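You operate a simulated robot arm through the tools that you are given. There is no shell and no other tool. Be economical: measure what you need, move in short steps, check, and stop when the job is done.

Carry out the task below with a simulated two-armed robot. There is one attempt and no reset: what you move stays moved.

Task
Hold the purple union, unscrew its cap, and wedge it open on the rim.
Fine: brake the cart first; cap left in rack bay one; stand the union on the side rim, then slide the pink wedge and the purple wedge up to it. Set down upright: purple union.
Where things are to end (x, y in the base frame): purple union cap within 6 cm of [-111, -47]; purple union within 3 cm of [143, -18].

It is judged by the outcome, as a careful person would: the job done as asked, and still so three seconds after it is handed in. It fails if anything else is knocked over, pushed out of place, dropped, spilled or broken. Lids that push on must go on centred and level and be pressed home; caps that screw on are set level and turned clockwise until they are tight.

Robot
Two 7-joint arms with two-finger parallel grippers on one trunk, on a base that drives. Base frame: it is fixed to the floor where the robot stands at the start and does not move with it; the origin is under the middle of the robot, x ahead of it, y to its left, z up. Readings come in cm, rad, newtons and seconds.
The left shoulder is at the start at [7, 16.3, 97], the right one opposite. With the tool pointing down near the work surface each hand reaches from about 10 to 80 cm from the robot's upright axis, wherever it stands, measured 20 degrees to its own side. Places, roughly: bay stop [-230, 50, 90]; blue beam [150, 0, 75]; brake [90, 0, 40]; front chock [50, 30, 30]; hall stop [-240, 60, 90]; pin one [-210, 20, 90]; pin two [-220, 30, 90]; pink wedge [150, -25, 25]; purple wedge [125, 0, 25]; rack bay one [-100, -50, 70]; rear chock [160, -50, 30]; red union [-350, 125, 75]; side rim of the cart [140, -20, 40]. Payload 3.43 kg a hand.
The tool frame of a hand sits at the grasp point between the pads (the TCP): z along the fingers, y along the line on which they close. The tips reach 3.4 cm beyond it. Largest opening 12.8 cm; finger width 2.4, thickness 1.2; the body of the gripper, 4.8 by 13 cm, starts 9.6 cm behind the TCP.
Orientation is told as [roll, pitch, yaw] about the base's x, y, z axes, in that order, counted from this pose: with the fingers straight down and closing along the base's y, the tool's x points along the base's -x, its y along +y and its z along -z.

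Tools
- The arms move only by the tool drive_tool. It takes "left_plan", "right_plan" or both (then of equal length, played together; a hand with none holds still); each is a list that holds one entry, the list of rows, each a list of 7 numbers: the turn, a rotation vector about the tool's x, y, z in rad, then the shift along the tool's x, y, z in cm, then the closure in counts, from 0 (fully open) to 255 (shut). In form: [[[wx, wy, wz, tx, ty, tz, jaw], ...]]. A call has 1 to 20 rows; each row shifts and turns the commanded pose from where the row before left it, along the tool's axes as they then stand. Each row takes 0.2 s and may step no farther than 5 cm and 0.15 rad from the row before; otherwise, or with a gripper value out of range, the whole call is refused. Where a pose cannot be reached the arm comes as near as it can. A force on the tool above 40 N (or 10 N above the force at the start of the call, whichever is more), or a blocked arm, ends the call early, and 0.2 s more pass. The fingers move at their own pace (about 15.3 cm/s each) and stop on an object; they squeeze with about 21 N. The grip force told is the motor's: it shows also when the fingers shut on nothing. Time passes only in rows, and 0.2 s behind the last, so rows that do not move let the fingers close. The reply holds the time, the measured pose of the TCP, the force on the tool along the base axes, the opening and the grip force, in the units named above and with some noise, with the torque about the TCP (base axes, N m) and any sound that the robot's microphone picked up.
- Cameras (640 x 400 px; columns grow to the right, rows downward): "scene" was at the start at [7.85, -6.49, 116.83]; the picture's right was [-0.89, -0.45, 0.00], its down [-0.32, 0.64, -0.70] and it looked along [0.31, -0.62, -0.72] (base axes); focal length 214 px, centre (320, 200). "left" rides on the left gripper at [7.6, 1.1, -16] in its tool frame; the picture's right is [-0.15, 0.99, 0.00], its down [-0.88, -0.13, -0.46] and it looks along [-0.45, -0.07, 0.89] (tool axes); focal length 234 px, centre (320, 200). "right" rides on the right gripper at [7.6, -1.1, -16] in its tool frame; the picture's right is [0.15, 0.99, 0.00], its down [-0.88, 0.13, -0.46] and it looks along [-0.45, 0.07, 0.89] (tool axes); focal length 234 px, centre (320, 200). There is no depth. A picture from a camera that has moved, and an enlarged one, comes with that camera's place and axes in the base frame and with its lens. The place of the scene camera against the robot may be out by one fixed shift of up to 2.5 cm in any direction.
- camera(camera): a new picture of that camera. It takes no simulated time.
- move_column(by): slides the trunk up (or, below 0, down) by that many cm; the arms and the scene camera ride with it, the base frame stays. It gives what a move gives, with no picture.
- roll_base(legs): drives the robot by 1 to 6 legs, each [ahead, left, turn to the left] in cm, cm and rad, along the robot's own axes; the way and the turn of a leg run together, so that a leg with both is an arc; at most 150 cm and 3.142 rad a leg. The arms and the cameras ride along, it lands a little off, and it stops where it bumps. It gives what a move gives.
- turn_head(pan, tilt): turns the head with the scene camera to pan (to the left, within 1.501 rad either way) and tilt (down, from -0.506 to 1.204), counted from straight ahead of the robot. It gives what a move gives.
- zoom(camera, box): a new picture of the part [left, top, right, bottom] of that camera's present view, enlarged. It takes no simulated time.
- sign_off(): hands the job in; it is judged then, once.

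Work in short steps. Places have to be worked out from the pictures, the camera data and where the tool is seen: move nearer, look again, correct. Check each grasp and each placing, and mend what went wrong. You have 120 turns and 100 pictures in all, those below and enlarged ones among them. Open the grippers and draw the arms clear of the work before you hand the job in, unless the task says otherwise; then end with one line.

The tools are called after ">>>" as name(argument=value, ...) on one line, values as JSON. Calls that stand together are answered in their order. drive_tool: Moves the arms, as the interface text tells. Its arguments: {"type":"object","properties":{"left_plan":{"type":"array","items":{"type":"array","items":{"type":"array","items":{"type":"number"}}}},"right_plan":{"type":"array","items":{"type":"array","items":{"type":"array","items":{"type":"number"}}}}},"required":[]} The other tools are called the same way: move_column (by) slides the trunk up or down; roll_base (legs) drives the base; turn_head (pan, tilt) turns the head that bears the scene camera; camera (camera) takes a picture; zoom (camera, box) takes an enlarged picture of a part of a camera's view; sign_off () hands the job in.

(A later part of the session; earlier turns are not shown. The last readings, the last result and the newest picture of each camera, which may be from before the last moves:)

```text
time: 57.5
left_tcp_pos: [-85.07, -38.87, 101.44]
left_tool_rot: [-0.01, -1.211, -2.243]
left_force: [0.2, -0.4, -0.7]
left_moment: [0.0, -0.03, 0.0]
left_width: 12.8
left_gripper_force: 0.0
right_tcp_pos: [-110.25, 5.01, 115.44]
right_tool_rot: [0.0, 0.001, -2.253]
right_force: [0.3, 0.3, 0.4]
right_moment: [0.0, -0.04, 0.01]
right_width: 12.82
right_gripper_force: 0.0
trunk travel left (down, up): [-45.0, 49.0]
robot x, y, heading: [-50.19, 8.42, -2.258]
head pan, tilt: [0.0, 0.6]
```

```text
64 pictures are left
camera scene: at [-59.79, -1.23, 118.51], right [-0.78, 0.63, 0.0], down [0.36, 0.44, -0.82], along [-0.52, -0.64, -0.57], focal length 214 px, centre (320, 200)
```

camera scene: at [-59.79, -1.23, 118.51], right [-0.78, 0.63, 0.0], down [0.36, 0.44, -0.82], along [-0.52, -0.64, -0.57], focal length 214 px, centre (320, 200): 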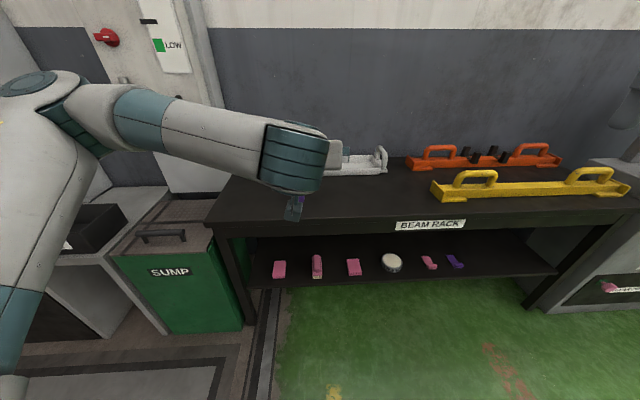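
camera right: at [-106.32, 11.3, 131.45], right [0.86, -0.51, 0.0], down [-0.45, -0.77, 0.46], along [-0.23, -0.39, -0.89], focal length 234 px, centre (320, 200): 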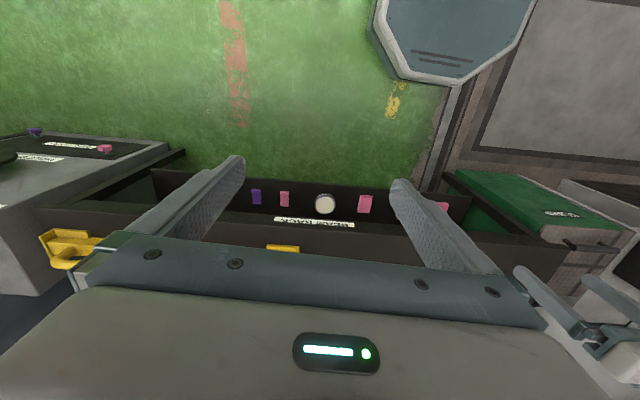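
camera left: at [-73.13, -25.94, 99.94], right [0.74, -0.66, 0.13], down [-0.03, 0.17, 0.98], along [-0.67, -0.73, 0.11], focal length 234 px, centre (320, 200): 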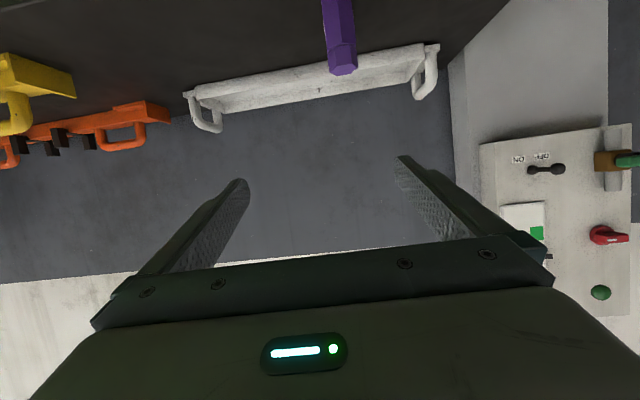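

The pitch works; union estimated near (-97,-60.5), top z≈82. Drive 16 cm ahead with the hand well above, then look again.

>>> roll_base(legs=[[14, 0, 0]])

>>> drive_tool(left_plan=[[[0, 0, 0, 4.0, 0.8, 1.6, 0], [0, 0, 0, 4.0, 0.8, 1.6, 0], [0, 0, 0, 4.0, 0.8, 1.6, 0], [0, 0, 0, 4.0, 0.8, 1.6, 0]]])

>>> camera(camera="left")

>>> camera(camera="scene")

```text
time: 58.9
left_tcp_pos: [-94.02, -49.72, 101.53]
left_tool_rot: [-0.006, -1.207, -2.243]
left_force: [0.3, -0.2, -0.1]
left_moment: [-0.03, 0.02, -0.01]
left_width: 12.83
left_gripper_force: 0.0
right_tcp_pos: [-119.14, -5.95, 115.32]
right_tool_rot: [0.0, 0.002, -2.253]
right_force: [-0.2, -0.3, 0.5]
right_moment: [0.01, -0.04, -0.02]
right_width: 12.81
right_gripper_force: 0.0
trunk travel left (down, up): [-45.0, 49.0]
robot x, y, heading: [-59.16, -1.98, -2.251]
head pan, tilt: [0.0, 0.6]
```

```text
time: 59.9
left_tcp_pos: [-91.73, -51.97, 84.19]
left_tool_rot: [-0.006, -1.207, -2.244]
left_force: [-0.4, -1.1, -0.2]
left_moment: [0.04, 0.0, -0.02]
left_width: 12.79
left_gripper_force: 0.1
right_tcp_pos: [-118.99, -5.94, 115.51]
right_tool_rot: [0.001, 0.002, -2.254]
right_force: [0.0, -1.4, 0.6]
right_moment: [0.03, -0.03, 0.03]
right_width: 12.78
right_gripper_force: 0.1
trunk travel left (down, up): [-45.0, 49.0]
robot x, y, heading: [-59.17, -2.38, -2.252]
head pan, tilt: [0.0, 0.6]
```

```text
63 pictures are left
camera left: at [-79.72, -39.07, 82.68], right [0.74, -0.66, 0.13], down [-0.03, 0.17, 0.99], along [-0.67, -0.73, 0.11], focal length 234 px, centre (320, 200)
```

left: 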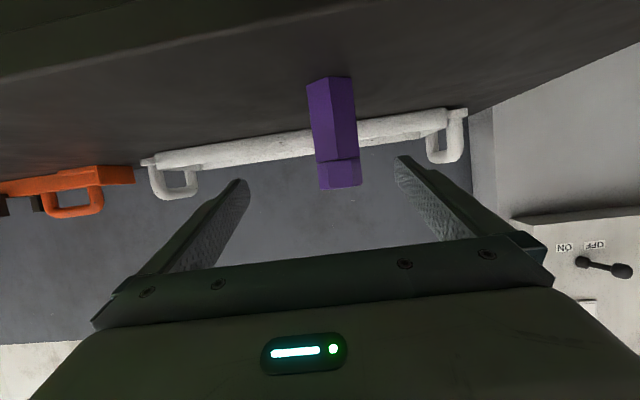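

```text
62 pictures are left
camera scene: at [-68.6, -12.15, 118.51], right [-0.78, 0.63, 0.0], down [0.36, 0.44, -0.82], along [-0.52, -0.64, -0.57], focal length 214 px, centre (320, 200)
```

scene: 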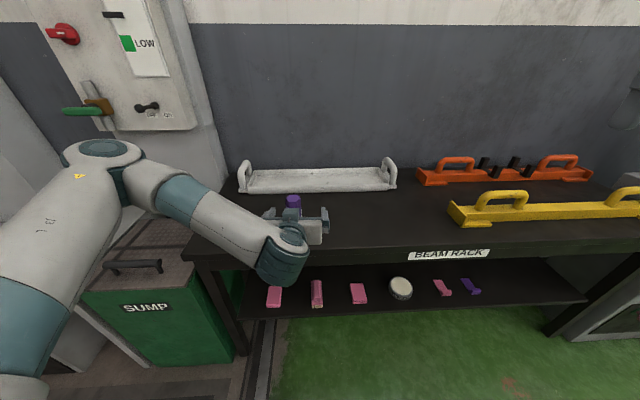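

Refined: union axis ≈ (-94.5,-57.3), table ≈ 73.5, top 84.2. Lower the hand to z≈77 just short of the union and shift left 1.4 cm.

>>> drive_tool(left_plan=[[[0, 0, 0, 2.2, 0.5, 0.85, 0], [0, 0, 0, 2.2, 0.5, 0.85, 0], [0, 0, 0, 2.2, 0.4, 0.85, 0]]])

>>> camera(camera="left")

>>> zoom(camera="scene", box=[220, 170, 380, 270])

```text
time: 60.7
left_tcp_pos: [-90.62, -52.71, 77.14]
left_tool_rot: [-0.003, -1.21, -2.246]
left_force: [-0.5, 0.1, -0.5]
left_moment: [-0.02, 0.0, 0.01]
left_width: 12.8
left_gripper_force: 0.0
right_tcp_pos: [-118.94, -5.85, 115.33]
right_tool_rot: [0.0, -0.001, -2.253]
right_force: [0.5, 0.7, 0.7]
right_moment: [0.03, 0.03, 0.01]
right_width: 12.8
right_gripper_force: 0.0
trunk travel left (down, up): [-45.0, 49.0]
robot x, y, heading: [-58.92, -2.04, -2.254]
head pan, tilt: [0.0, 0.6]
```

```text
61 pictures are left
camera left: at [-78.61, -39.75, 75.63], right [0.74, -0.66, 0.14], down [-0.03, 0.17, 0.98], along [-0.67, -0.73, 0.11], focal length 234 px, centre (320, 200)
```

left: 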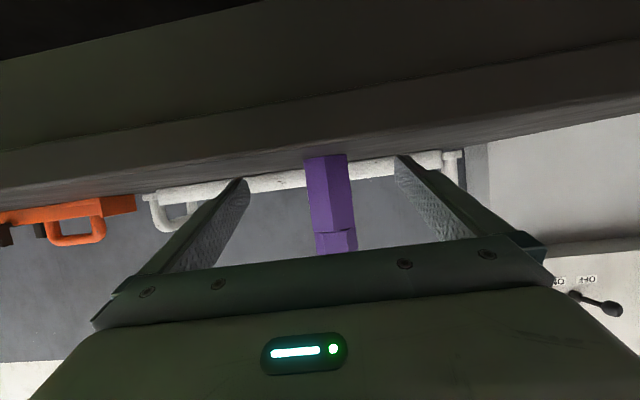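

```text
4.00 times, centred on (300, 220) of scene
camera zoom: at [-68.66, -12.01, 118.51], right [-0.78, 0.63, 0.0], down [0.36, 0.44, -0.82], along [-0.52, -0.64, -0.57], focal length 858 px, centre (400, 120)
```

zoom: 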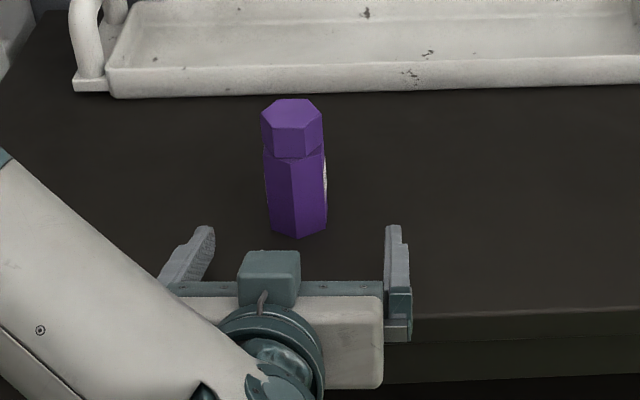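

Aligned well: flats face the fingers. Advance ~5.7 cm level and close.

>>> drive_tool(left_plan=[[[0, 0, 0, -0.7, 0.3, 1.8, 0], [0, 0, 0, -0.7, 0.3, 1.8, 0], [0, 0, 0, -0.7, 0.1, 1.75, 0]]])

>>> camera(camera="left")

>>> zoom(camera="scene", box=[220, 170, 380, 270])

```text
time: 61.5
left_tcp_pos: [-93.59, -57.77, 77.24]
left_tool_rot: [-0.004, -1.207, -2.243]
left_force: [0.1, -0.9, 1.0]
left_moment: [-0.02, 0.01, 0.01]
left_width: 12.78
left_gripper_force: 0.0
right_tcp_pos: [-119.1, -5.8, 115.5]
right_tool_rot: [-0.002, 0.0, -2.253]
right_force: [-0.4, -0.7, 0.2]
right_moment: [0.03, 0.02, 0.0]
right_width: 12.81
right_gripper_force: 0.1
trunk travel left (down, up): [-45.0, 49.0]
robot x, y, heading: [-59.13, -2.31, -2.254]
head pan, tilt: [0.0, 0.6]
```

```text
59 pictures are left
camera left: at [-81.63, -44.8, 75.73], right [0.74, -0.66, 0.14], down [-0.03, 0.17, 0.99], along [-0.67, -0.73, 0.11], focal length 234 px, centre (320, 200)
```

left: 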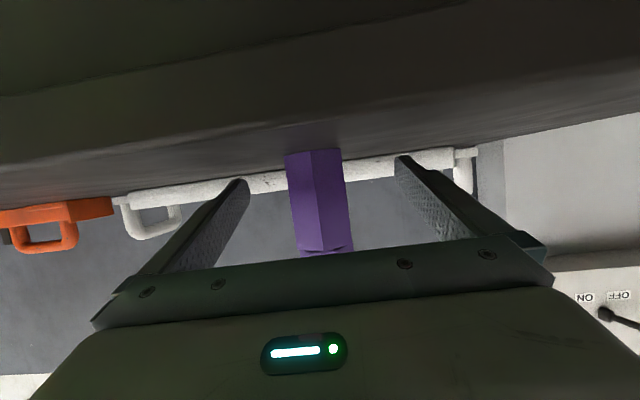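

```text
4.00 times, centred on (300, 220) of scene
camera zoom: at [-68.6, -12.08, 118.51], right [-0.78, 0.63, 0.0], down [0.36, 0.44, -0.82], along [-0.52, -0.64, -0.57], focal length 858 px, centre (400, 120)
```

zoom: 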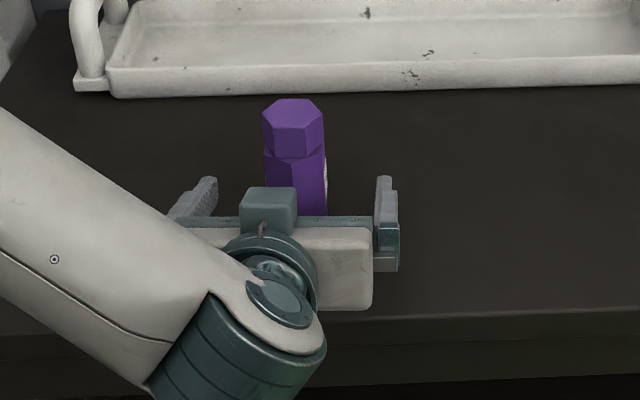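

The tips are only about at the union's centre, so advance ~2.6 cm more, then close.

>>> drive_tool(left_plan=[[[0, 0, 0, -0.46, 0, 1.2, 0], [0, 0, 0, -0.46, 0, 1.2, 0], [0, 0, 0, 0, 0, 0, 255], [0, 0, 0, 0, 0, 0, 255], [0, 0, 0, 0, 0, 0, 255]]])

>>> camera(camera="left")

>>> zoom(camera="scene", box=[220, 170, 380, 270])

```text
time: 62.7
left_tcp_pos: [-95.25, -59.67, 77.23]
left_tool_rot: [-0.005, -1.211, -2.244]
left_force: [-0.7, -0.6, 0.5]
left_moment: [-0.08, -0.06, -0.01]
left_width: 4.41
left_gripper_force: 21.3
right_tcp_pos: [-119.07, -5.98, 115.41]
right_tool_rot: [0.0, -0.001, -2.251]
right_force: [0.2, 0.3, -0.4]
right_moment: [-0.04, 0.03, -0.02]
right_width: 12.81
right_gripper_force: 0.0
trunk travel left (down, up): [-45.0, 49.0]
robot x, y, heading: [-58.92, -2.23, -2.253]
head pan, tilt: [0.0, 0.6]
```

```text
57 pictures are left
camera left: at [-83.33, -46.78, 75.71], right [0.74, -0.66, 0.13], down [-0.03, 0.17, 0.99], along [-0.67, -0.73, 0.11], focal length 234 px, centre (320, 200)
```

left: 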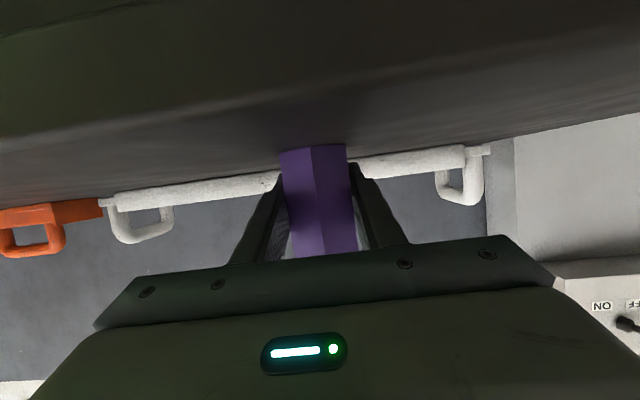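

```text
4.00 times, centred on (300, 220) of scene
camera zoom: at [-68.59, -12.07, 118.51], right [-0.78, 0.63, 0.0], down [0.36, 0.44, -0.82], along [-0.52, -0.64, -0.57], focal length 858 px, centre (400, 120)
```

zoom: 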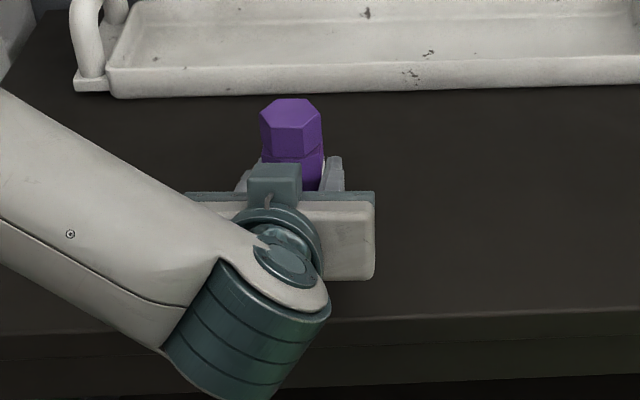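

Grip is firm at 4.41 cm across flats. Keep it standing on the table; bring the right hand over the cap at height 115 to look.

>>> drive_tool(right_plan=[[[0, 0, 0, -2.0, 4.35, 0, 0], [0, 0, 0, -2.0, 4.35, 0, 0], [0, 0, 0, -2.0, 4.35, 0, 0], [0, 0, 0, -2.0, 4.35, 0, 0], [0, 0, 0, -2.0, 4.35, 0, 0], [0, 0, 0, -2.0, 4.35, 0, 0], [0, 0, 0, -2.0, 4.35, 0, 0], [0, 0, 0, -2.0, 4.35, 0, 0], [0, 0, 0, -2.0, 4.35, 0, 0], [0, 0, 0, -2.0, 4.35, 0, 0], [0, 0, 0, -2.0, 4.35, 0, 0], [0, 0, 0, -2.0, 4.35, 0, 0]]])

>>> camera(camera="right")

```text
time: 65.3
left_tcp_pos: [-95.23, -59.56, 77.17]
left_tool_rot: [-0.003, -1.209, -2.247]
left_force: [1.9, -1.0, 3.8]
left_moment: [-0.2, -0.13, 0.04]
left_width: 4.39
left_gripper_force: 21.1
right_tcp_pos: [-93.47, -55.1, 115.16]
right_tool_rot: [0.0, 0.001, -2.254]
right_force: [-1.2, 1.0, 0.0]
right_moment: [-0.03, -0.04, 0.04]
right_width: 12.78
right_gripper_force: 0.0
right hand out of reach, approached as far as the arm can: row 12
trunk travel left (down, up): [-45.0, 49.0]
robot x, y, heading: [-58.98, -2.27, -2.253]
head pan, tilt: [0.0, 0.6]
```

```text
55 pictures are left
camera right: at [-89.49, -48.65, 131.15], right [0.86, -0.51, 0.0], down [-0.45, -0.77, 0.46], along [-0.23, -0.39, -0.89], focal length 234 px, centre (320, 200)
```

right: 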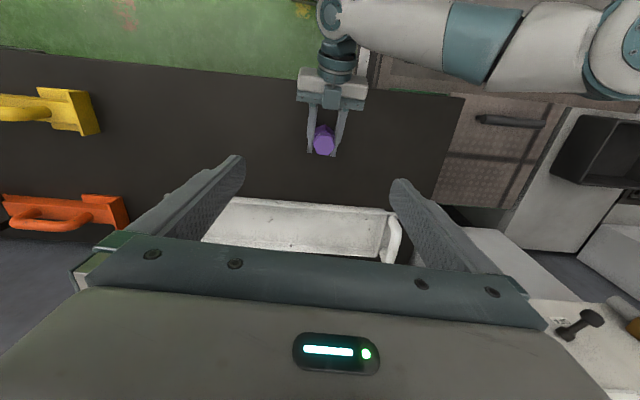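

The right arm barely reaches here, so I lift the union with the left hand and bring it nearer to the robot, right hand retreating along with it.

>>> drive_tool(left_plan=[[[0, 0, 0, -4.37, 0, -1.65, 255], [0, 0, 0, -4.37, 0, -1.65, 255], [0, 0, 0, -4.37, 0, -1.65, 255], [0, 0, 0, 1.13, -1.2, -3.0, 255], [0, 0, 0, 1.13, -1.2, -3.0, 255], [0, 0, 0, 1.13, -1.2, -3.0, 255], [0, 0, 0, 1.13, -1.2, -3.0, 255], [0, 0, 0, 1.13, -1.2, -3.0, 255]]], right_plan=[[[0, 0, 0, 1.7, -0.56, 0, 0], [0, 0, 0, 1.7, -0.56, 0, 0], [0, 0, 0, 1.7, -0.56, 0, 0], [0, 0, 0, 1.7, -0.56, 0, 0], [0, 0, 0, 1.7, -0.56, 0, 0], [0, 0, 0, 1.7, -0.56, 0, 0], [0, 0, 0, 1.7, -0.56, 0, 0], [0, 0, 0, 1.7, -0.56, 0, 0]]])

>>> camera(camera="right")

>>> camera(camera="scene")

```text
time: 67.1
left_tcp_pos: [-89.77, -43.17, 91.44]
left_tool_rot: [0.0, -1.21, -2.249]
left_force: [1.0, 0.4, -3.0]
left_moment: [-0.02, 0.03, -0.01]
left_width: 4.4
left_gripper_force: 20.7
right_tcp_pos: [-88.33, -41.43, 115.04]
right_tool_rot: [0.001, -0.002, -2.256]
right_force: [0.3, 0.6, 0.9]
right_moment: [-0.03, 0.02, 0.02]
right_width: 12.8
right_gripper_force: 0.2
trunk travel left (down, up): [-45.0, 49.0]
robot x, y, heading: [-58.94, -1.92, -2.251]
head pan, tilt: [0.0, 0.6]
```

```text
54 pictures are left
camera right: at [-84.38, -34.99, 131.05], right [0.86, -0.51, 0.0], down [-0.46, -0.76, 0.46], along [-0.23, -0.39, -0.89], focal length 234 px, centre (320, 200)
```

right: 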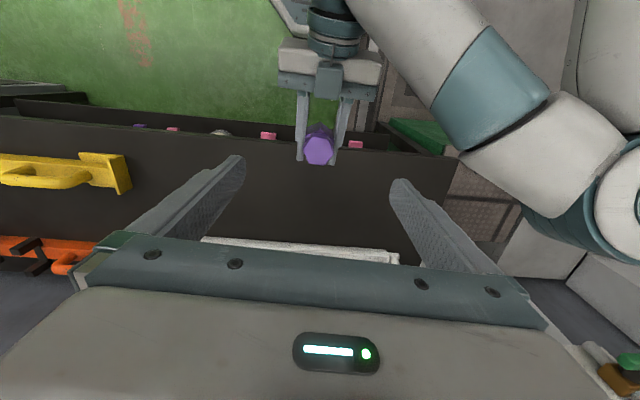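

```text
53 pictures are left
camera scene: at [-68.64, -11.85, 118.53], right [-0.78, 0.63, 0.0], down [0.36, 0.44, -0.83], along [-0.52, -0.64, -0.56], focal length 214 px, centre (320, 200)
```

scene: 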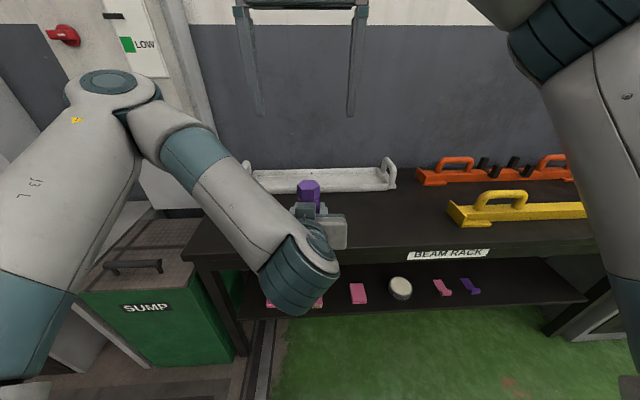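

Lifted fine. Zoom in on the cap to read its orientation.

>>> zoom(camera="right", box=[280, 110, 360, 180])

>>> zoom(camera="scene", box=[270, 160, 350, 240])

```text
5.71 times, centred on (320, 145) of right
camera zoom: at [-84.38, -34.99, 131.05], right [0.86, -0.51, 0.0], down [-0.46, -0.76, 0.46], along [-0.23, -0.39, -0.89], focal length 1338 px, centre (320, 514)
```

zoom: 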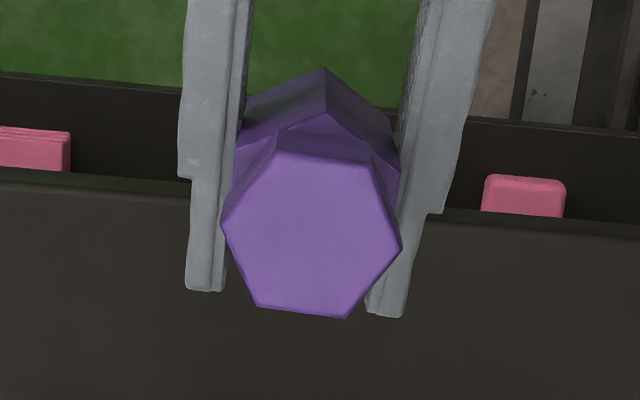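

```text
5.00 times, centred on (310, 200) of scene
camera zoom: at [-68.64, -11.85, 118.53], right [-0.78, 0.63, 0.0], down [0.36, 0.44, -0.83], along [-0.52, -0.64, -0.56], focal length 1072 px, centre (370, 200)
```

zoom: 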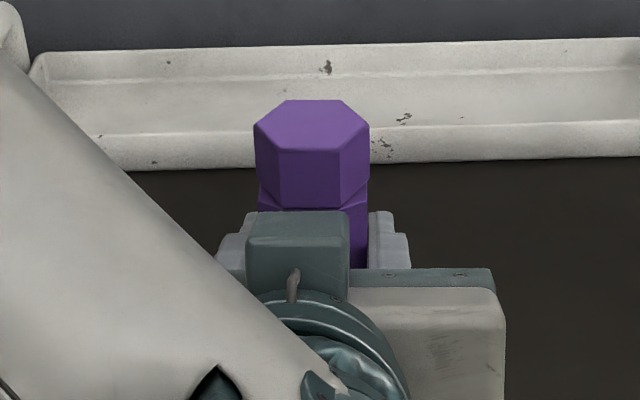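

Cap vertices lie exactly left-right, flats at ±30°. I rotate the right hand 30° clockwise, centre over the cap at about (-89.1,-42.6), and descend partway.

>>> drive_tool(right_plan=[[[0, 0, 0, -1.4, 0.1, 0, 0], [0, 0, 0.131, 0, 0, 1, 0], [0, 0, 0.131, 0, 0, 1, 0], [0, 0, 0.131, 0, 0, 1, 0], [0, 0, 0.131, 0, 0, 1, 0], [0, 0, 0, 0, 0, 3, 0]]])

>>> camera(camera="right")

>>> camera(camera="scene")

```text
time: 68.5
left_tcp_pos: [-89.77, -43.49, 91.26]
left_tool_rot: [-0.005, -1.209, -2.243]
left_force: [0.3, 0.4, -3.4]
left_moment: [-0.04, 0.02, 0.03]
left_width: 4.39
left_gripper_force: 20.8
right_tcp_pos: [-89.16, -42.96, 107.82]
right_tool_rot: [0.0, 0.002, -2.781]
right_force: [0.4, 0.1, -0.2]
right_moment: [0.02, -0.03, -0.01]
right_width: 12.81
right_gripper_force: 0.0
trunk travel left (down, up): [-45.0, 49.0]
robot x, y, heading: [-59.37, -1.98, -2.249]
head pan, tilt: [0.0, 0.6]
```

```text
50 pictures are left
camera right: at [-82.47, -39.47, 123.93], right [0.49, -0.87, 0.0], down [-0.78, -0.43, 0.45], along [-0.4, -0.22, -0.89], focal length 234 px, centre (320, 200)
```

right: 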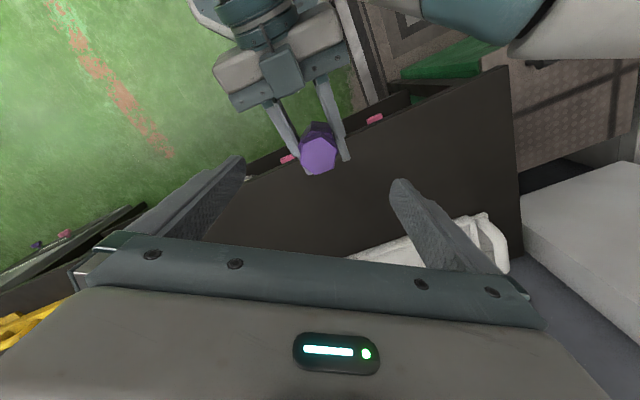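

```text
49 pictures are left
camera scene: at [-68.7, -12.18, 118.49], right [-0.78, 0.63, 0.0], down [0.36, 0.44, -0.82], along [-0.52, -0.64, -0.57], focal length 214 px, centre (320, 200)
```

scene: 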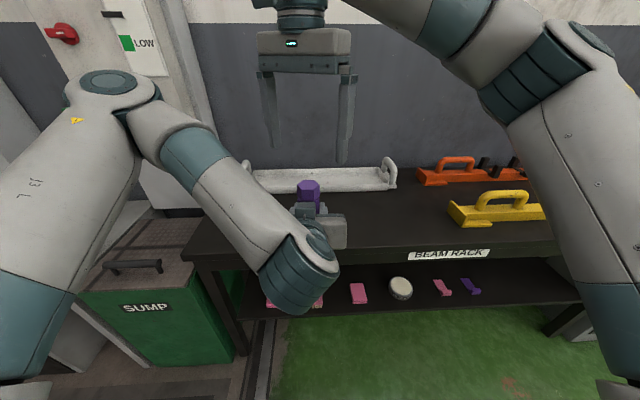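

Centred on the cap. Descend to TCP z≈99.2 (tips just above the body shoulder) and close.

>>> drive_tool(right_plan=[[[0, 0, 0, 0, 0, 3, 0], [0, 0, 0, 0, 0, 3, 0], [0, 0, 0, 0, 0, 2.6, 0]]])

>>> camera(camera="right")

>>> zoom(camera="scene", box=[230, 120, 390, 240])

```text
time: 69.3
left_tcp_pos: [-89.66, -43.41, 91.42]
left_tool_rot: [-0.005, -1.208, -2.245]
left_force: [-0.7, -0.3, -3.8]
left_moment: [-0.03, 0.01, 0.01]
left_width: 4.39
left_gripper_force: 21.2
right_tcp_pos: [-89.31, -42.8, 99.23]
right_tool_rot: [0.0, 0.001, -2.777]
right_force: [-1.2, 0.5, -0.4]
right_moment: [-0.03, -0.02, -0.01]
right_width: 12.8
right_gripper_force: 0.0
trunk travel left (down, up): [-45.0, 49.0]
robot x, y, heading: [-58.91, -2.06, -2.25]
head pan, tilt: [0.0, 0.6]
```

```text
48 pictures are left
camera right: at [-82.59, -39.3, 115.34], right [0.49, -0.87, 0.0], down [-0.78, -0.43, 0.45], along [-0.4, -0.22, -0.89], focal length 234 px, centre (320, 200)
```

right: 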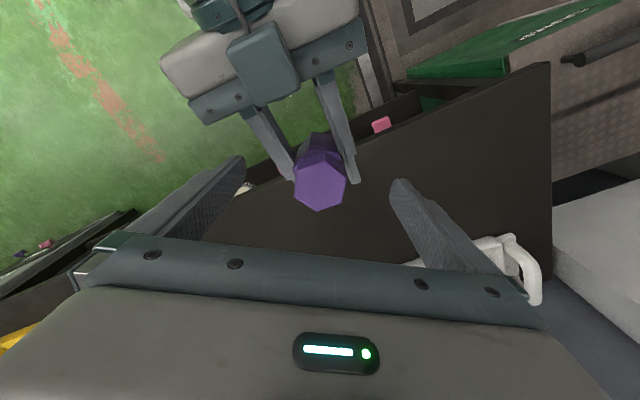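

```text
3.33 times, centred on (310, 180) of scene
camera zoom: at [-68.66, -12.16, 118.5], right [-0.78, 0.63, 0.0], down [0.36, 0.44, -0.82], along [-0.52, -0.64, -0.57], focal length 715 px, centre (353, 267)
```

zoom: 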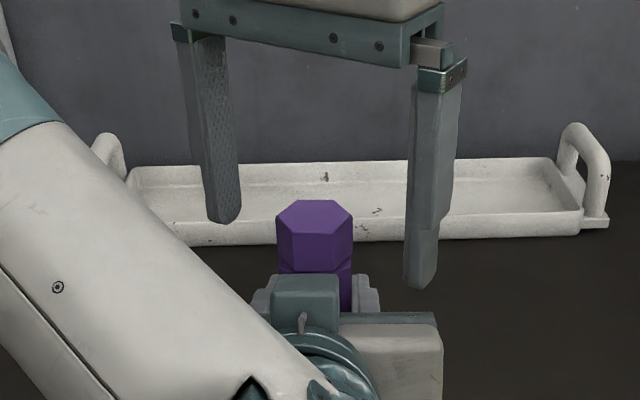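

Alignment looks good; close the right hand on the cap.

>>> drive_tool(right_plan=[[[0, 0, 0, 0, 0, -0.3, 150], [0, 0, 0, 0, 0, 0, 255], [0, 0, 0, 0, 0, 0, 255], [0, 0, 0, 0, 0, 0, 255]]])

>>> zoom(camera="scene", box=[230, 120, 390, 240])

```text
time: 70.3
left_tcp_pos: [-89.69, -43.41, 91.31]
left_tool_rot: [-0.005, -1.207, -2.242]
left_force: [1.4, -6.4, -3.8]
left_moment: [0.34, 0.09, -0.08]
left_width: 4.4
left_gripper_force: 21.1
right_tcp_pos: [-89.12, -42.86, 99.63]
right_tool_rot: [-0.001, 0.0, -2.777]
right_force: [-1.7, 6.9, -0.4]
right_moment: [0.21, 0.04, 0.07]
right_width: 3.95
right_gripper_force: 21.1
trunk travel left (down, up): [-45.0, 49.0]
robot x, y, heading: [-59.21, -2.55, -2.253]
head pan, tilt: [0.0, 0.6]
```

```text
3.33 times, centred on (310, 180) of scene
camera zoom: at [-68.6, -12.11, 118.51], right [-0.78, 0.63, 0.0], down [0.36, 0.44, -0.82], along [-0.52, -0.64, -0.57], focal length 715 px, centre (353, 267)
```

zoom: 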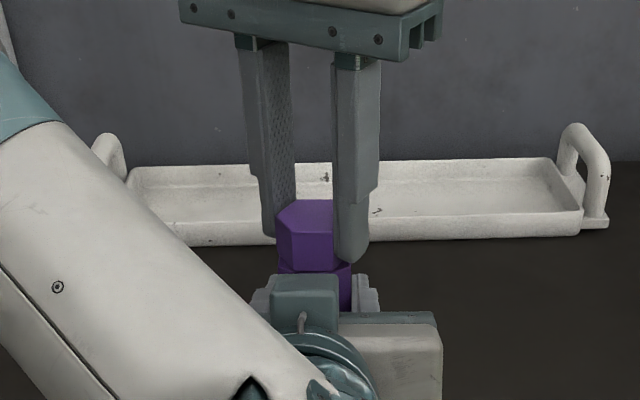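

Gripped across flats (3.95). Turn counter-clockwise 60° and watch torque.

>>> drive_tool(right_plan=[[[0, 0, -0.15, 0, 0, 0, 255], [0, 0, -0.15, 0, 0, 0, 255], [0, 0, -0.15, 0, 0, 0, 255], [0, 0, -0.15, 0, 0, 0, 255], [0, 0, -0.15, 0, 0, 0, 255], [0, 0, -0.15, 0, 0, 0, 255], [0, 0, -0.15, 0, 0, 0, 255]]])

>>> zoom(camera="scene", box=[230, 120, 390, 240])

```text
time: 71.9
left_tcp_pos: [-89.61, -43.5, 91.31]
left_tool_rot: [-0.006, -1.208, -2.244]
left_force: [10.0, -0.7, -3.9]
left_moment: [-0.17, 0.68, -0.08]
left_width: 4.37
left_gripper_force: 21.7
right_tcp_pos: [-89.06, -42.91, 99.66]
right_tool_rot: [0.0, -0.001, -1.726]
right_force: [-9.2, 1.5, 1.7]
right_moment: [0.26, 0.17, 0.01]
right_width: 3.94
right_gripper_force: 20.8
trunk travel left (down, up): [-45.0, 49.0]
robot x, y, heading: [-59.19, -2.12, -2.254]
head pan, tilt: [0.0, 0.6]
```

```text
3.33 times, centred on (310, 180) of scene
camera zoom: at [-68.6, -12.11, 118.51], right [-0.78, 0.63, 0.0], down [0.36, 0.44, -0.82], along [-0.52, -0.64, -0.57], focal length 715 px, centre (353, 267)
```

zoom: 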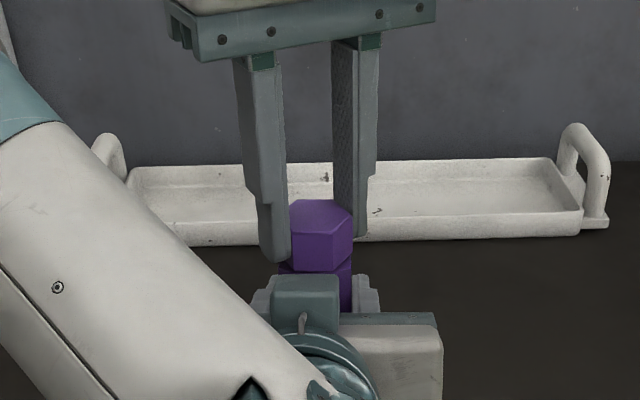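

Turning freely. Continue another ~70°, easing up slightly.

>>> drive_tool(right_plan=[[[0, 0, -0.15, 0, 0, -0.02, 255], [0, 0, -0.15, 0, 0, -0.02, 255], [0, 0, -0.15, 0, 0, -0.02, 255], [0, 0, -0.15, 0, 0, -0.02, 255], [0, 0, -0.15, 0, 0, -0.02, 255], [0, 0, -0.15, 0, 0, -0.02, 255], [0, 0, -0.15, 0, 0, -0.02, 255], [0, 0, -0.15, 0, 0, -0.02, 255]]])

```text
time: 73.6
left_tcp_pos: [-89.42, -43.08, 91.08]
left_tool_rot: [0.019, -1.201, -2.276]
left_force: [6.0, 7.4, -2.9]
left_moment: [-0.41, 0.49, 0.23]
left_width: 4.39
left_gripper_force: 20.8
right_tcp_pos: [-86.48, -39.78, 98.79]
right_tool_rot: [-0.016, 0.002, -0.639]
right_force: [-5.1, -6.6, -1.0]
right_moment: [-0.18, -0.02, -0.15]
right_width: 4.12
right_gripper_force: 21.3
right hand out of reach, approached as far as the arm can: row 7, 8
trunk travel left (down, up): [-45.0, 49.0]
robot x, y, heading: [-58.5, -1.99, -2.257]
head pan, tilt: [0.0, 0.6]
stopped in row 8 (left hand): the force on the tool passed its limit at 99 N (the readings are from after the stop); the commanded pose is now the measured one
```

The right arm hit its limit and drifted 4 cm; check the state at once.

>>> zoom(camera="scene", box=[230, 120, 390, 240])

>>> camera(camera="right")

```text
3.33 times, centred on (310, 180) of scene
camera zoom: at [-68.59, -12.1, 118.51], right [-0.78, 0.63, 0.0], down [0.36, 0.44, -0.82], along [-0.52, -0.64, -0.57], focal length 715 px, centre (353, 267)
```

zoom: 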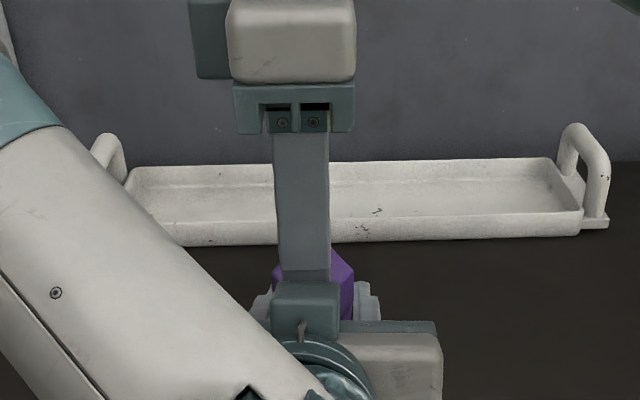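

```text
43 pictures are left
camera right: at [-93.0, -36.15, 114.84], right [0.47, 0.88, -0.02], down [0.79, -0.41, 0.45], along [0.39, -0.23, -0.89], focal length 234 px, centre (320, 200)
```

right: 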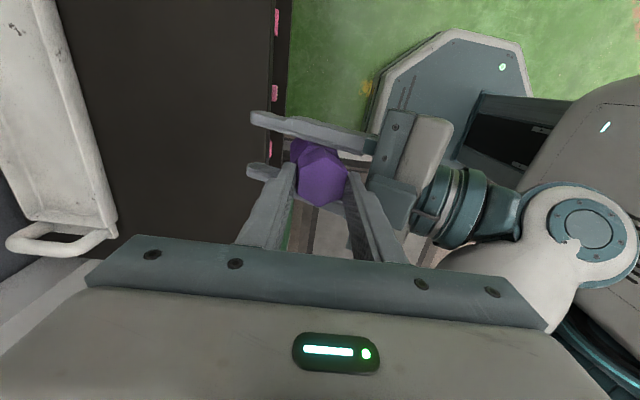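

The union slid ~4 cm toward the palm along the left fingers. I open the right hand slightly (to ~6 cm), lift straight up, and inspect.

>>> drive_tool(right_plan=[[[0, 0, 0, 0, 0, 0, 145], [0, 0, 0, 0, 0, 0, 145], [0, 0, 0, 0, 0, -3, 145], [0, 0, 0, 0, 0, -4, 145], [0, 0, 0, 0, 0, -4, 145]]])

>>> camera(camera="right")

>>> zoom(camera="scene", box=[230, 120, 390, 240])

```text
time: 74.3
left_tcp_pos: [-89.47, -42.93, 91.45]
left_tool_rot: [0.007, -1.208, -2.269]
left_force: [9.4, 12.9, -3.2]
left_moment: [-1.12, 0.93, 0.29]
left_width: 4.37
left_gripper_force: 21.6
right_tcp_pos: [-86.61, -39.83, 99.16]
right_tool_rot: [-0.018, 0.006, -0.648]
right_force: [-9.5, -12.8, -0.6]
right_moment: [0.02, -0.07, -0.22]
right_width: 4.61
right_gripper_force: 0.0
right hand out of reach, approached as far as the arm can: row 3
trunk travel left (down, up): [-45.0, 49.0]
robot x, y, heading: [-59.11, -1.63, -2.255]
head pan, tilt: [0.0, 0.6]
stopped in row 3 (right hand): the force on the tool passed its limit at 57 N (the readings are from after the stop); the commanded pose is now the measured one
```

```text
42 pictures are left
camera right: at [-93.02, -36.13, 115.31], right [0.48, 0.88, -0.02], down [0.79, -0.42, 0.45], along [0.39, -0.23, -0.89], focal length 234 px, centre (320, 200)
```

right: 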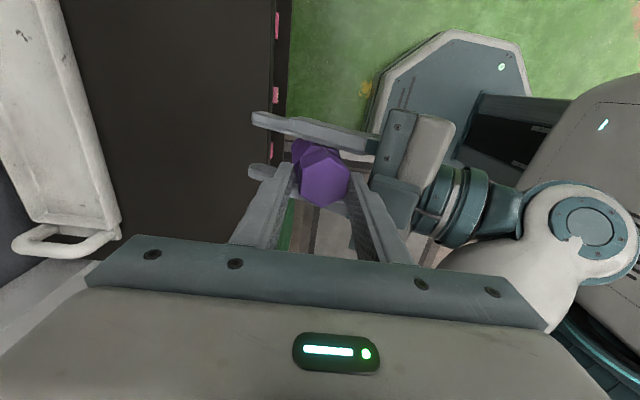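

```text
3.33 times, centred on (310, 180) of scene
camera zoom: at [-68.57, -12.06, 118.51], right [-0.78, 0.63, 0.0], down [0.36, 0.44, -0.83], along [-0.52, -0.64, -0.56], focal length 715 px, centre (353, 267)
```

zoom: 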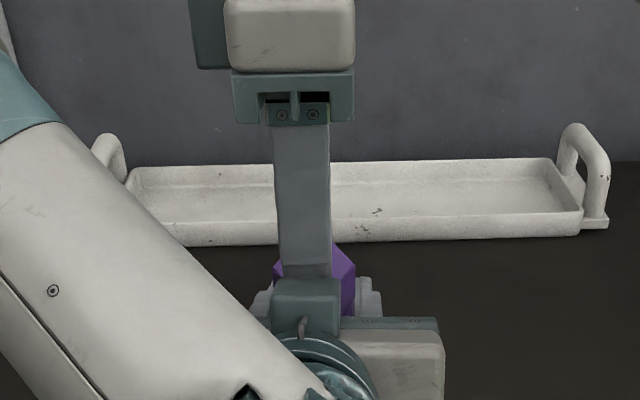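

The rear finger is blocked by the left palm and the right arm can't rise in this pose; instead I lower the left hand straight down out of the right fingers.

>>> drive_tool(left_plan=[[[0, 0, 0, 0, 0, 0, 255], [0, 0, 0, 1.4, 0, 0.53, 255], [0, 0, 0, 1.87, 0, 0.7, 255], [0, 0, 0, 1.87, 0, 0.7, 255], [0, 0, 0, 1.87, 0, 0.7, 255]]], right_plan=[[[0, 0, 0, 0, -0.4, 0, 155], [0, 0, 0, 0, 0, 0, 155], [0, 0, 0, 0, 0, 0, 155], [0, 0, 0, 0, 0, 0, 155], [0, 0, 0, 0, 0, 0, 155]]])

>>> camera(camera="right")

>>> zoom(camera="scene", box=[230, 120, 390, 240])

```text
time: 74.9
left_tcp_pos: [-89.91, -43.17, 90.97]
left_tool_rot: [-0.005, -1.22, -2.254]
left_force: [3.8, 8.4, -1.7]
left_moment: [-0.74, 0.37, 0.28]
left_width: 4.39
left_gripper_force: 21.1
left hand out of reach, approached as far as the arm can: row 2
right_tcp_pos: [-86.84, -39.98, 98.81]
right_tool_rot: [-0.016, 0.017, -0.649]
right_force: [-4.6, -9.0, -2.5]
right_moment: [0.03, -0.05, -0.15]
right_width: 4.49
right_gripper_force: 0.0
right hand out of reach, approached as far as the arm can: row 1
trunk travel left (down, up): [-45.0, 49.0]
robot x, y, heading: [-59.05, -2.32, -2.256]
head pan, tilt: [0.0, 0.6]
stopped in row 2 (right hand): the force on the tool passed its limit at 51 N (the readings are from after the stop); the commanded pose is now the measured one
```

```text
40 pictures are left
camera right: at [-93.19, -36.3, 114.95], right [0.48, 0.88, -0.01], down [0.79, -0.43, 0.44], along [0.38, -0.22, -0.9], focal length 234 px, centre (320, 200)
```

right: 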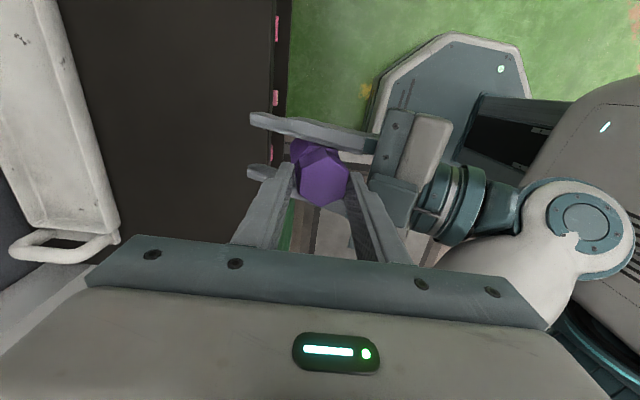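

```text
3.33 times, centred on (310, 180) of scene
camera zoom: at [-68.65, -12.13, 118.5], right [-0.78, 0.63, 0.0], down [0.36, 0.44, -0.82], along [-0.52, -0.64, -0.57], focal length 715 px, centre (353, 267)
```

zoom: 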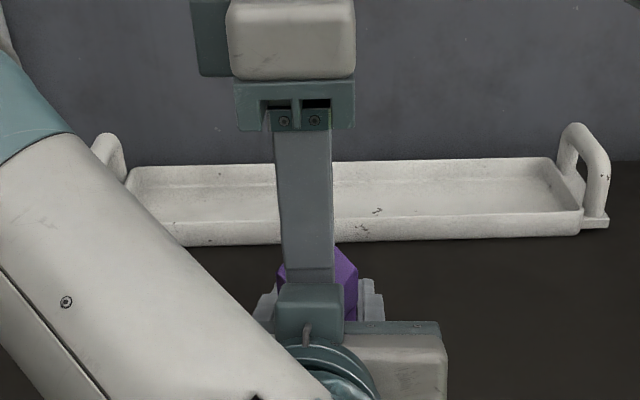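

The right wrist is at its yaw limit. Hold the finger opening at its present width and rotate clockwise a little while rising.

>>> drive_tool(right_plan=[[[0, 0, 0.06, 0, -0.2, 0, 168], [0, 0, 0.08, 0, 0, -0.4, 168], [0, 0, 0.08, 0, 0, -0.8, 168], [0, 0, 0.05, 0, 0, -1.2, 168], [0, 0, 0.05, 0, 0, -1.5, 168], [0, 0, 0, 0, 0, -2, 168]]])

>>> zoom(camera="scene", box=[230, 120, 390, 240])

```text
time: 76.3
left_tcp_pos: [-89.86, -43.13, 91.07]
left_tool_rot: [-0.007, -1.222, -2.251]
left_force: [0.3, -0.1, -3.9]
left_moment: [-0.11, 0.15, -0.03]
left_width: 4.38
left_gripper_force: 21.5
right_tcp_pos: [-86.75, -40.07, 104.9]
right_tool_rot: [-0.019, 0.012, -0.966]
right_force: [-0.4, -0.3, 0.6]
right_moment: [-0.03, 0.03, -0.01]
right_width: 4.35
right_gripper_force: 0.1
trunk travel left (down, up): [-45.0, 49.0]
robot x, y, heading: [-58.93, -2.16, -2.25]
head pan, tilt: [0.0, 0.6]
```

```text
3.33 times, centred on (310, 180) of scene
camera zoom: at [-68.54, -12.07, 118.51], right [-0.78, 0.63, 0.0], down [0.36, 0.44, -0.83], along [-0.52, -0.64, -0.56], focal length 715 px, centre (353, 267)
```

zoom: 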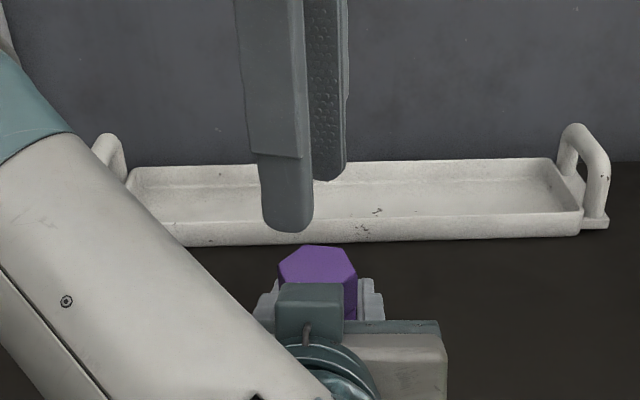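

Free. Raise the right hand and rotate it back clockwise, then look down at the union.

>>> drive_tool(right_plan=[[[0, 0, 0.15, 0, 0, -2, 100], [0, 0, 0.15, 0, 0, -2, 100], [0, 0, 0.15, 0, 0, -2, 0], [0, 0, 0.15, 0, 0, -2, 0], [0, 0, 0.15, 0, 0, 0, 0], [0, 0, 0.15, 0, 0, 0, 0], [0, 0, 0.15, 0, 0, 0, 0], [0, 0, 0.15, 0, 0, 0, 0], [0, 0, 0.08, 0, 0, 0, 0]]])

>>> camera(camera="right")

>>> camera(camera="scene")

>>> camera(camera="left")

```text
time: 78.3
left_tcp_pos: [-89.77, -43.13, 91.07]
left_tool_rot: [-0.007, -1.218, -2.251]
left_force: [-0.3, 0.7, -3.6]
left_moment: [-0.08, 0.08, 0.0]
left_width: 4.42
left_gripper_force: 21.4
right_tcp_pos: [-86.68, -39.94, 112.78]
right_tool_rot: [-0.017, -0.015, -2.248]
right_force: [0.6, -0.4, -0.9]
right_moment: [-0.02, 0.03, -0.03]
right_width: 12.77
right_gripper_force: 0.2
trunk travel left (down, up): [-45.0, 49.0]
robot x, y, heading: [-58.83, -1.97, -2.261]
head pan, tilt: [0.0, 0.6]
```

```text
37 pictures are left
camera right: at [-82.33, -33.44, 128.65], right [0.86, -0.51, -0.02], down [-0.44, -0.77, 0.47], along [-0.25, -0.4, -0.88], focal length 234 px, centre (320, 200)
```

right: 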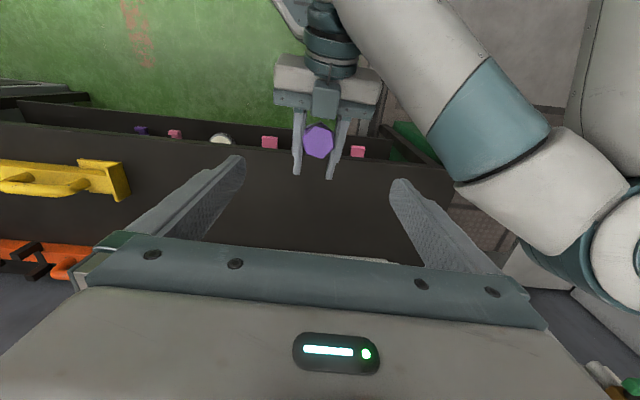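

```text
36 pictures are left
camera scene: at [-68.6, -12.11, 118.51], right [-0.78, 0.63, 0.0], down [0.36, 0.44, -0.82], along [-0.52, -0.64, -0.57], focal length 214 px, centre (320, 200)
```

scene: 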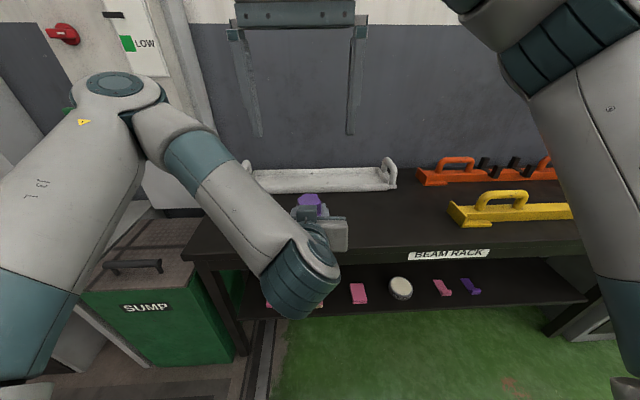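

```text
35 pictures are left
camera left: at [-77.73, -30.38, 89.33], right [0.73, -0.67, 0.14], down [-0.02, 0.18, 0.98], along [-0.68, -0.72, 0.12], focal length 234 px, centre (320, 200)
```

left: 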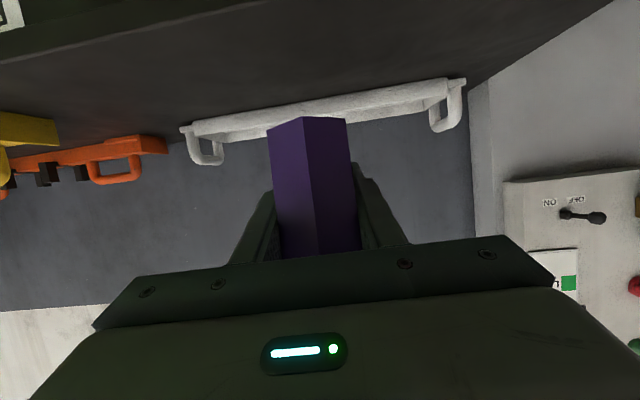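

Union is still firmly held, maybe tilted a few degrees. I'll drive 13 cm closer, set it down on the table nearer the robot, straighten and regrip there where both arms reach well.

>>> roll_base(legs=[[13, 0, 0]])

>>> drive_tool(left_plan=[[[0, 0, 0, -0.9, 0, 2.3, 255], [0, 0, 0, -0.9, 0, 2.3, 255], [0, 0, 0, 3.0, 0, 1.1, 255], [0, 0, 0, 3.0, 0, 1.1, 255], [0, 0, 0, 3.0, 0, 1.1, 255], [0, 0, 0, 1.0, 0, 0.38, 255]]])

>>> zoom(camera="scene", box=[200, 140, 440, 290])

```text
time: 79.5
left_tcp_pos: [-97.72, -53.32, 90.99]
left_tool_rot: [-0.007, -1.22, -2.248]
left_force: [0.2, -0.7, -2.9]
left_moment: [-0.14, 0.1, -0.01]
left_width: 4.37
left_gripper_force: 20.7
right_tcp_pos: [-94.4, -49.91, 112.67]
right_tool_rot: [-0.015, -0.013, -2.243]
right_force: [-0.1, -0.2, 0.3]
right_moment: [0.04, -0.01, 0.01]
right_width: 12.78
right_gripper_force: 0.1
trunk travel left (down, up): [-45.0, 49.0]
robot x, y, heading: [-66.95, -11.75, -2.25]
head pan, tilt: [0.0, 0.6]
```

```text
time: 80.9
left_tcp_pos: [-100.96, -57.14, 80.72]
left_tool_rot: [-0.009, -1.22, -2.245]
left_force: [-0.5, -1.1, -4.6]
left_moment: [-0.11, 0.11, 0.02]
left_width: 4.38
left_gripper_force: 20.9
right_tcp_pos: [-94.53, -50.07, 112.75]
right_tool_rot: [-0.015, -0.014, -2.244]
right_force: [-0.2, 0.0, -0.9]
right_moment: [0.01, -0.01, -0.01]
right_width: 12.8
right_gripper_force: 0.1
trunk travel left (down, up): [-45.0, 49.0]
robot x, y, heading: [-66.98, -11.81, -2.246]
head pan, tilt: [0.0, 0.6]
```

```text
2.67 times, centred on (320, 215) of scene
camera zoom: at [-76.64, -22.13, 118.51], right [-0.78, 0.63, 0.0], down [0.36, 0.44, -0.82], along [-0.52, -0.64, -0.57], focal length 572 px, centre (320, 160)
```

zoom: 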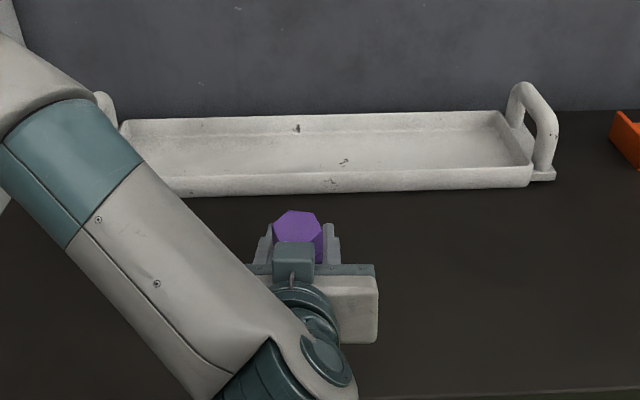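

Lower gently until contact.

>>> drive_tool(left_plan=[[[0, 0, 0, 0.47, 0, 0.17, 255], [0, 0, 0, 0.47, 0, 0.17, 255], [0, 0, 0, 0.47, 0, 0.17, 255], [0, 0, 0, 0.47, 0, 0.17, 255]]])

>>> drive_tool(left_plan=[[[0, 0, 0, 0.28, 0, 0.1, 255], [0, 0, 0, 0.28, 0, 0.1, 255], [0, 0, 0, 0.28, 0, 0.1, 255]]])

```text
time: 81.9
left_tcp_pos: [-101.03, -57.15, 78.46]
left_tool_rot: [-0.01, -1.222, -2.245]
left_force: [-0.6, -0.4, -1.9]
left_moment: [-0.03, -0.02, -0.04]
left_width: 4.4
left_gripper_force: 20.7
right_tcp_pos: [-94.48, -49.96, 112.71]
right_tool_rot: [-0.017, -0.015, -2.244]
right_force: [0.1, 0.0, 0.1]
right_moment: [0.01, -0.02, 0.01]
right_width: 12.8
right_gripper_force: 0.0
trunk travel left (down, up): [-45.0, 49.0]
robot x, y, heading: [-66.97, -11.65, -2.25]
head pan, tilt: [0.0, 0.6]
```

```text
time: 82.7
left_tcp_pos: [-100.85, -57.09, 77.7]
left_tool_rot: [-0.007, -1.224, -2.247]
left_force: [0.1, -3.5, 16.8]
left_moment: [0.68, -0.63, -0.1]
left_width: 4.34
left_gripper_force: 21.5
right_tcp_pos: [-94.46, -49.89, 112.79]
right_tool_rot: [-0.017, -0.016, -2.243]
right_force: [0.6, 0.3, 0.0]
right_moment: [0.02, 0.0, 0.0]
right_width: 12.8
right_gripper_force: 0.1
trunk travel left (down, up): [-45.0, 49.0]
robot x, y, heading: [-67.34, -12.31, -2.247]
head pan, tilt: [0.0, 0.6]
```

Contact at 17 N. Open to release so it settles upright, then look.

>>> drive_tool(left_plan=[[[0, 0, 0, 0, 0, 0, 150], [0, 0, 0, 0, 0, 0, 150], [0, 0, 0, 0, 0, 0, 80], [0, 0, 0, 0, 0, 0, 80]]])

>>> camera(camera="left")

```text
time: 83.7
left_tcp_pos: [-100.97, -57.03, 77.62]
left_tool_rot: [-0.007, -1.222, -2.249]
left_force: [0.1, -0.8, 0.0]
left_moment: [0.02, -0.01, -0.02]
left_width: 8.76
left_gripper_force: 0.0
right_tcp_pos: [-94.49, -49.9, 112.73]
right_tool_rot: [-0.017, -0.016, -2.243]
right_force: [1.1, -1.4, 0.9]
right_moment: [0.01, 0.01, 0.04]
right_width: 12.81
right_gripper_force: 0.0
trunk travel left (down, up): [-45.0, 49.0]
robot x, y, heading: [-67.34, -12.02, -2.249]
head pan, tilt: [0.0, 0.6]
```

```text
33 pictures are left
camera left: at [-88.88, -44.2, 75.86], right [0.74, -0.66, 0.14], down [-0.02, 0.18, 0.98], along [-0.68, -0.73, 0.12], focal length 234 px, centre (320, 200)
```

left: 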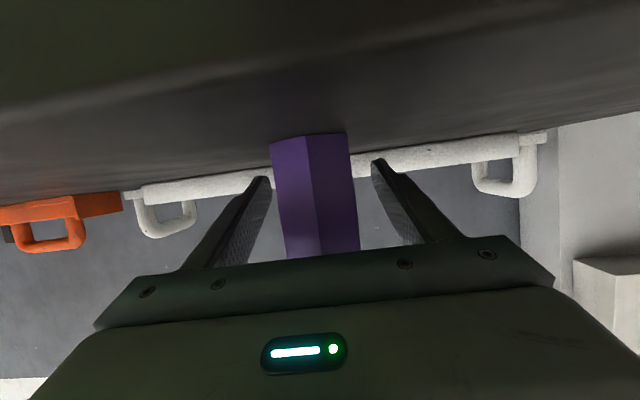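

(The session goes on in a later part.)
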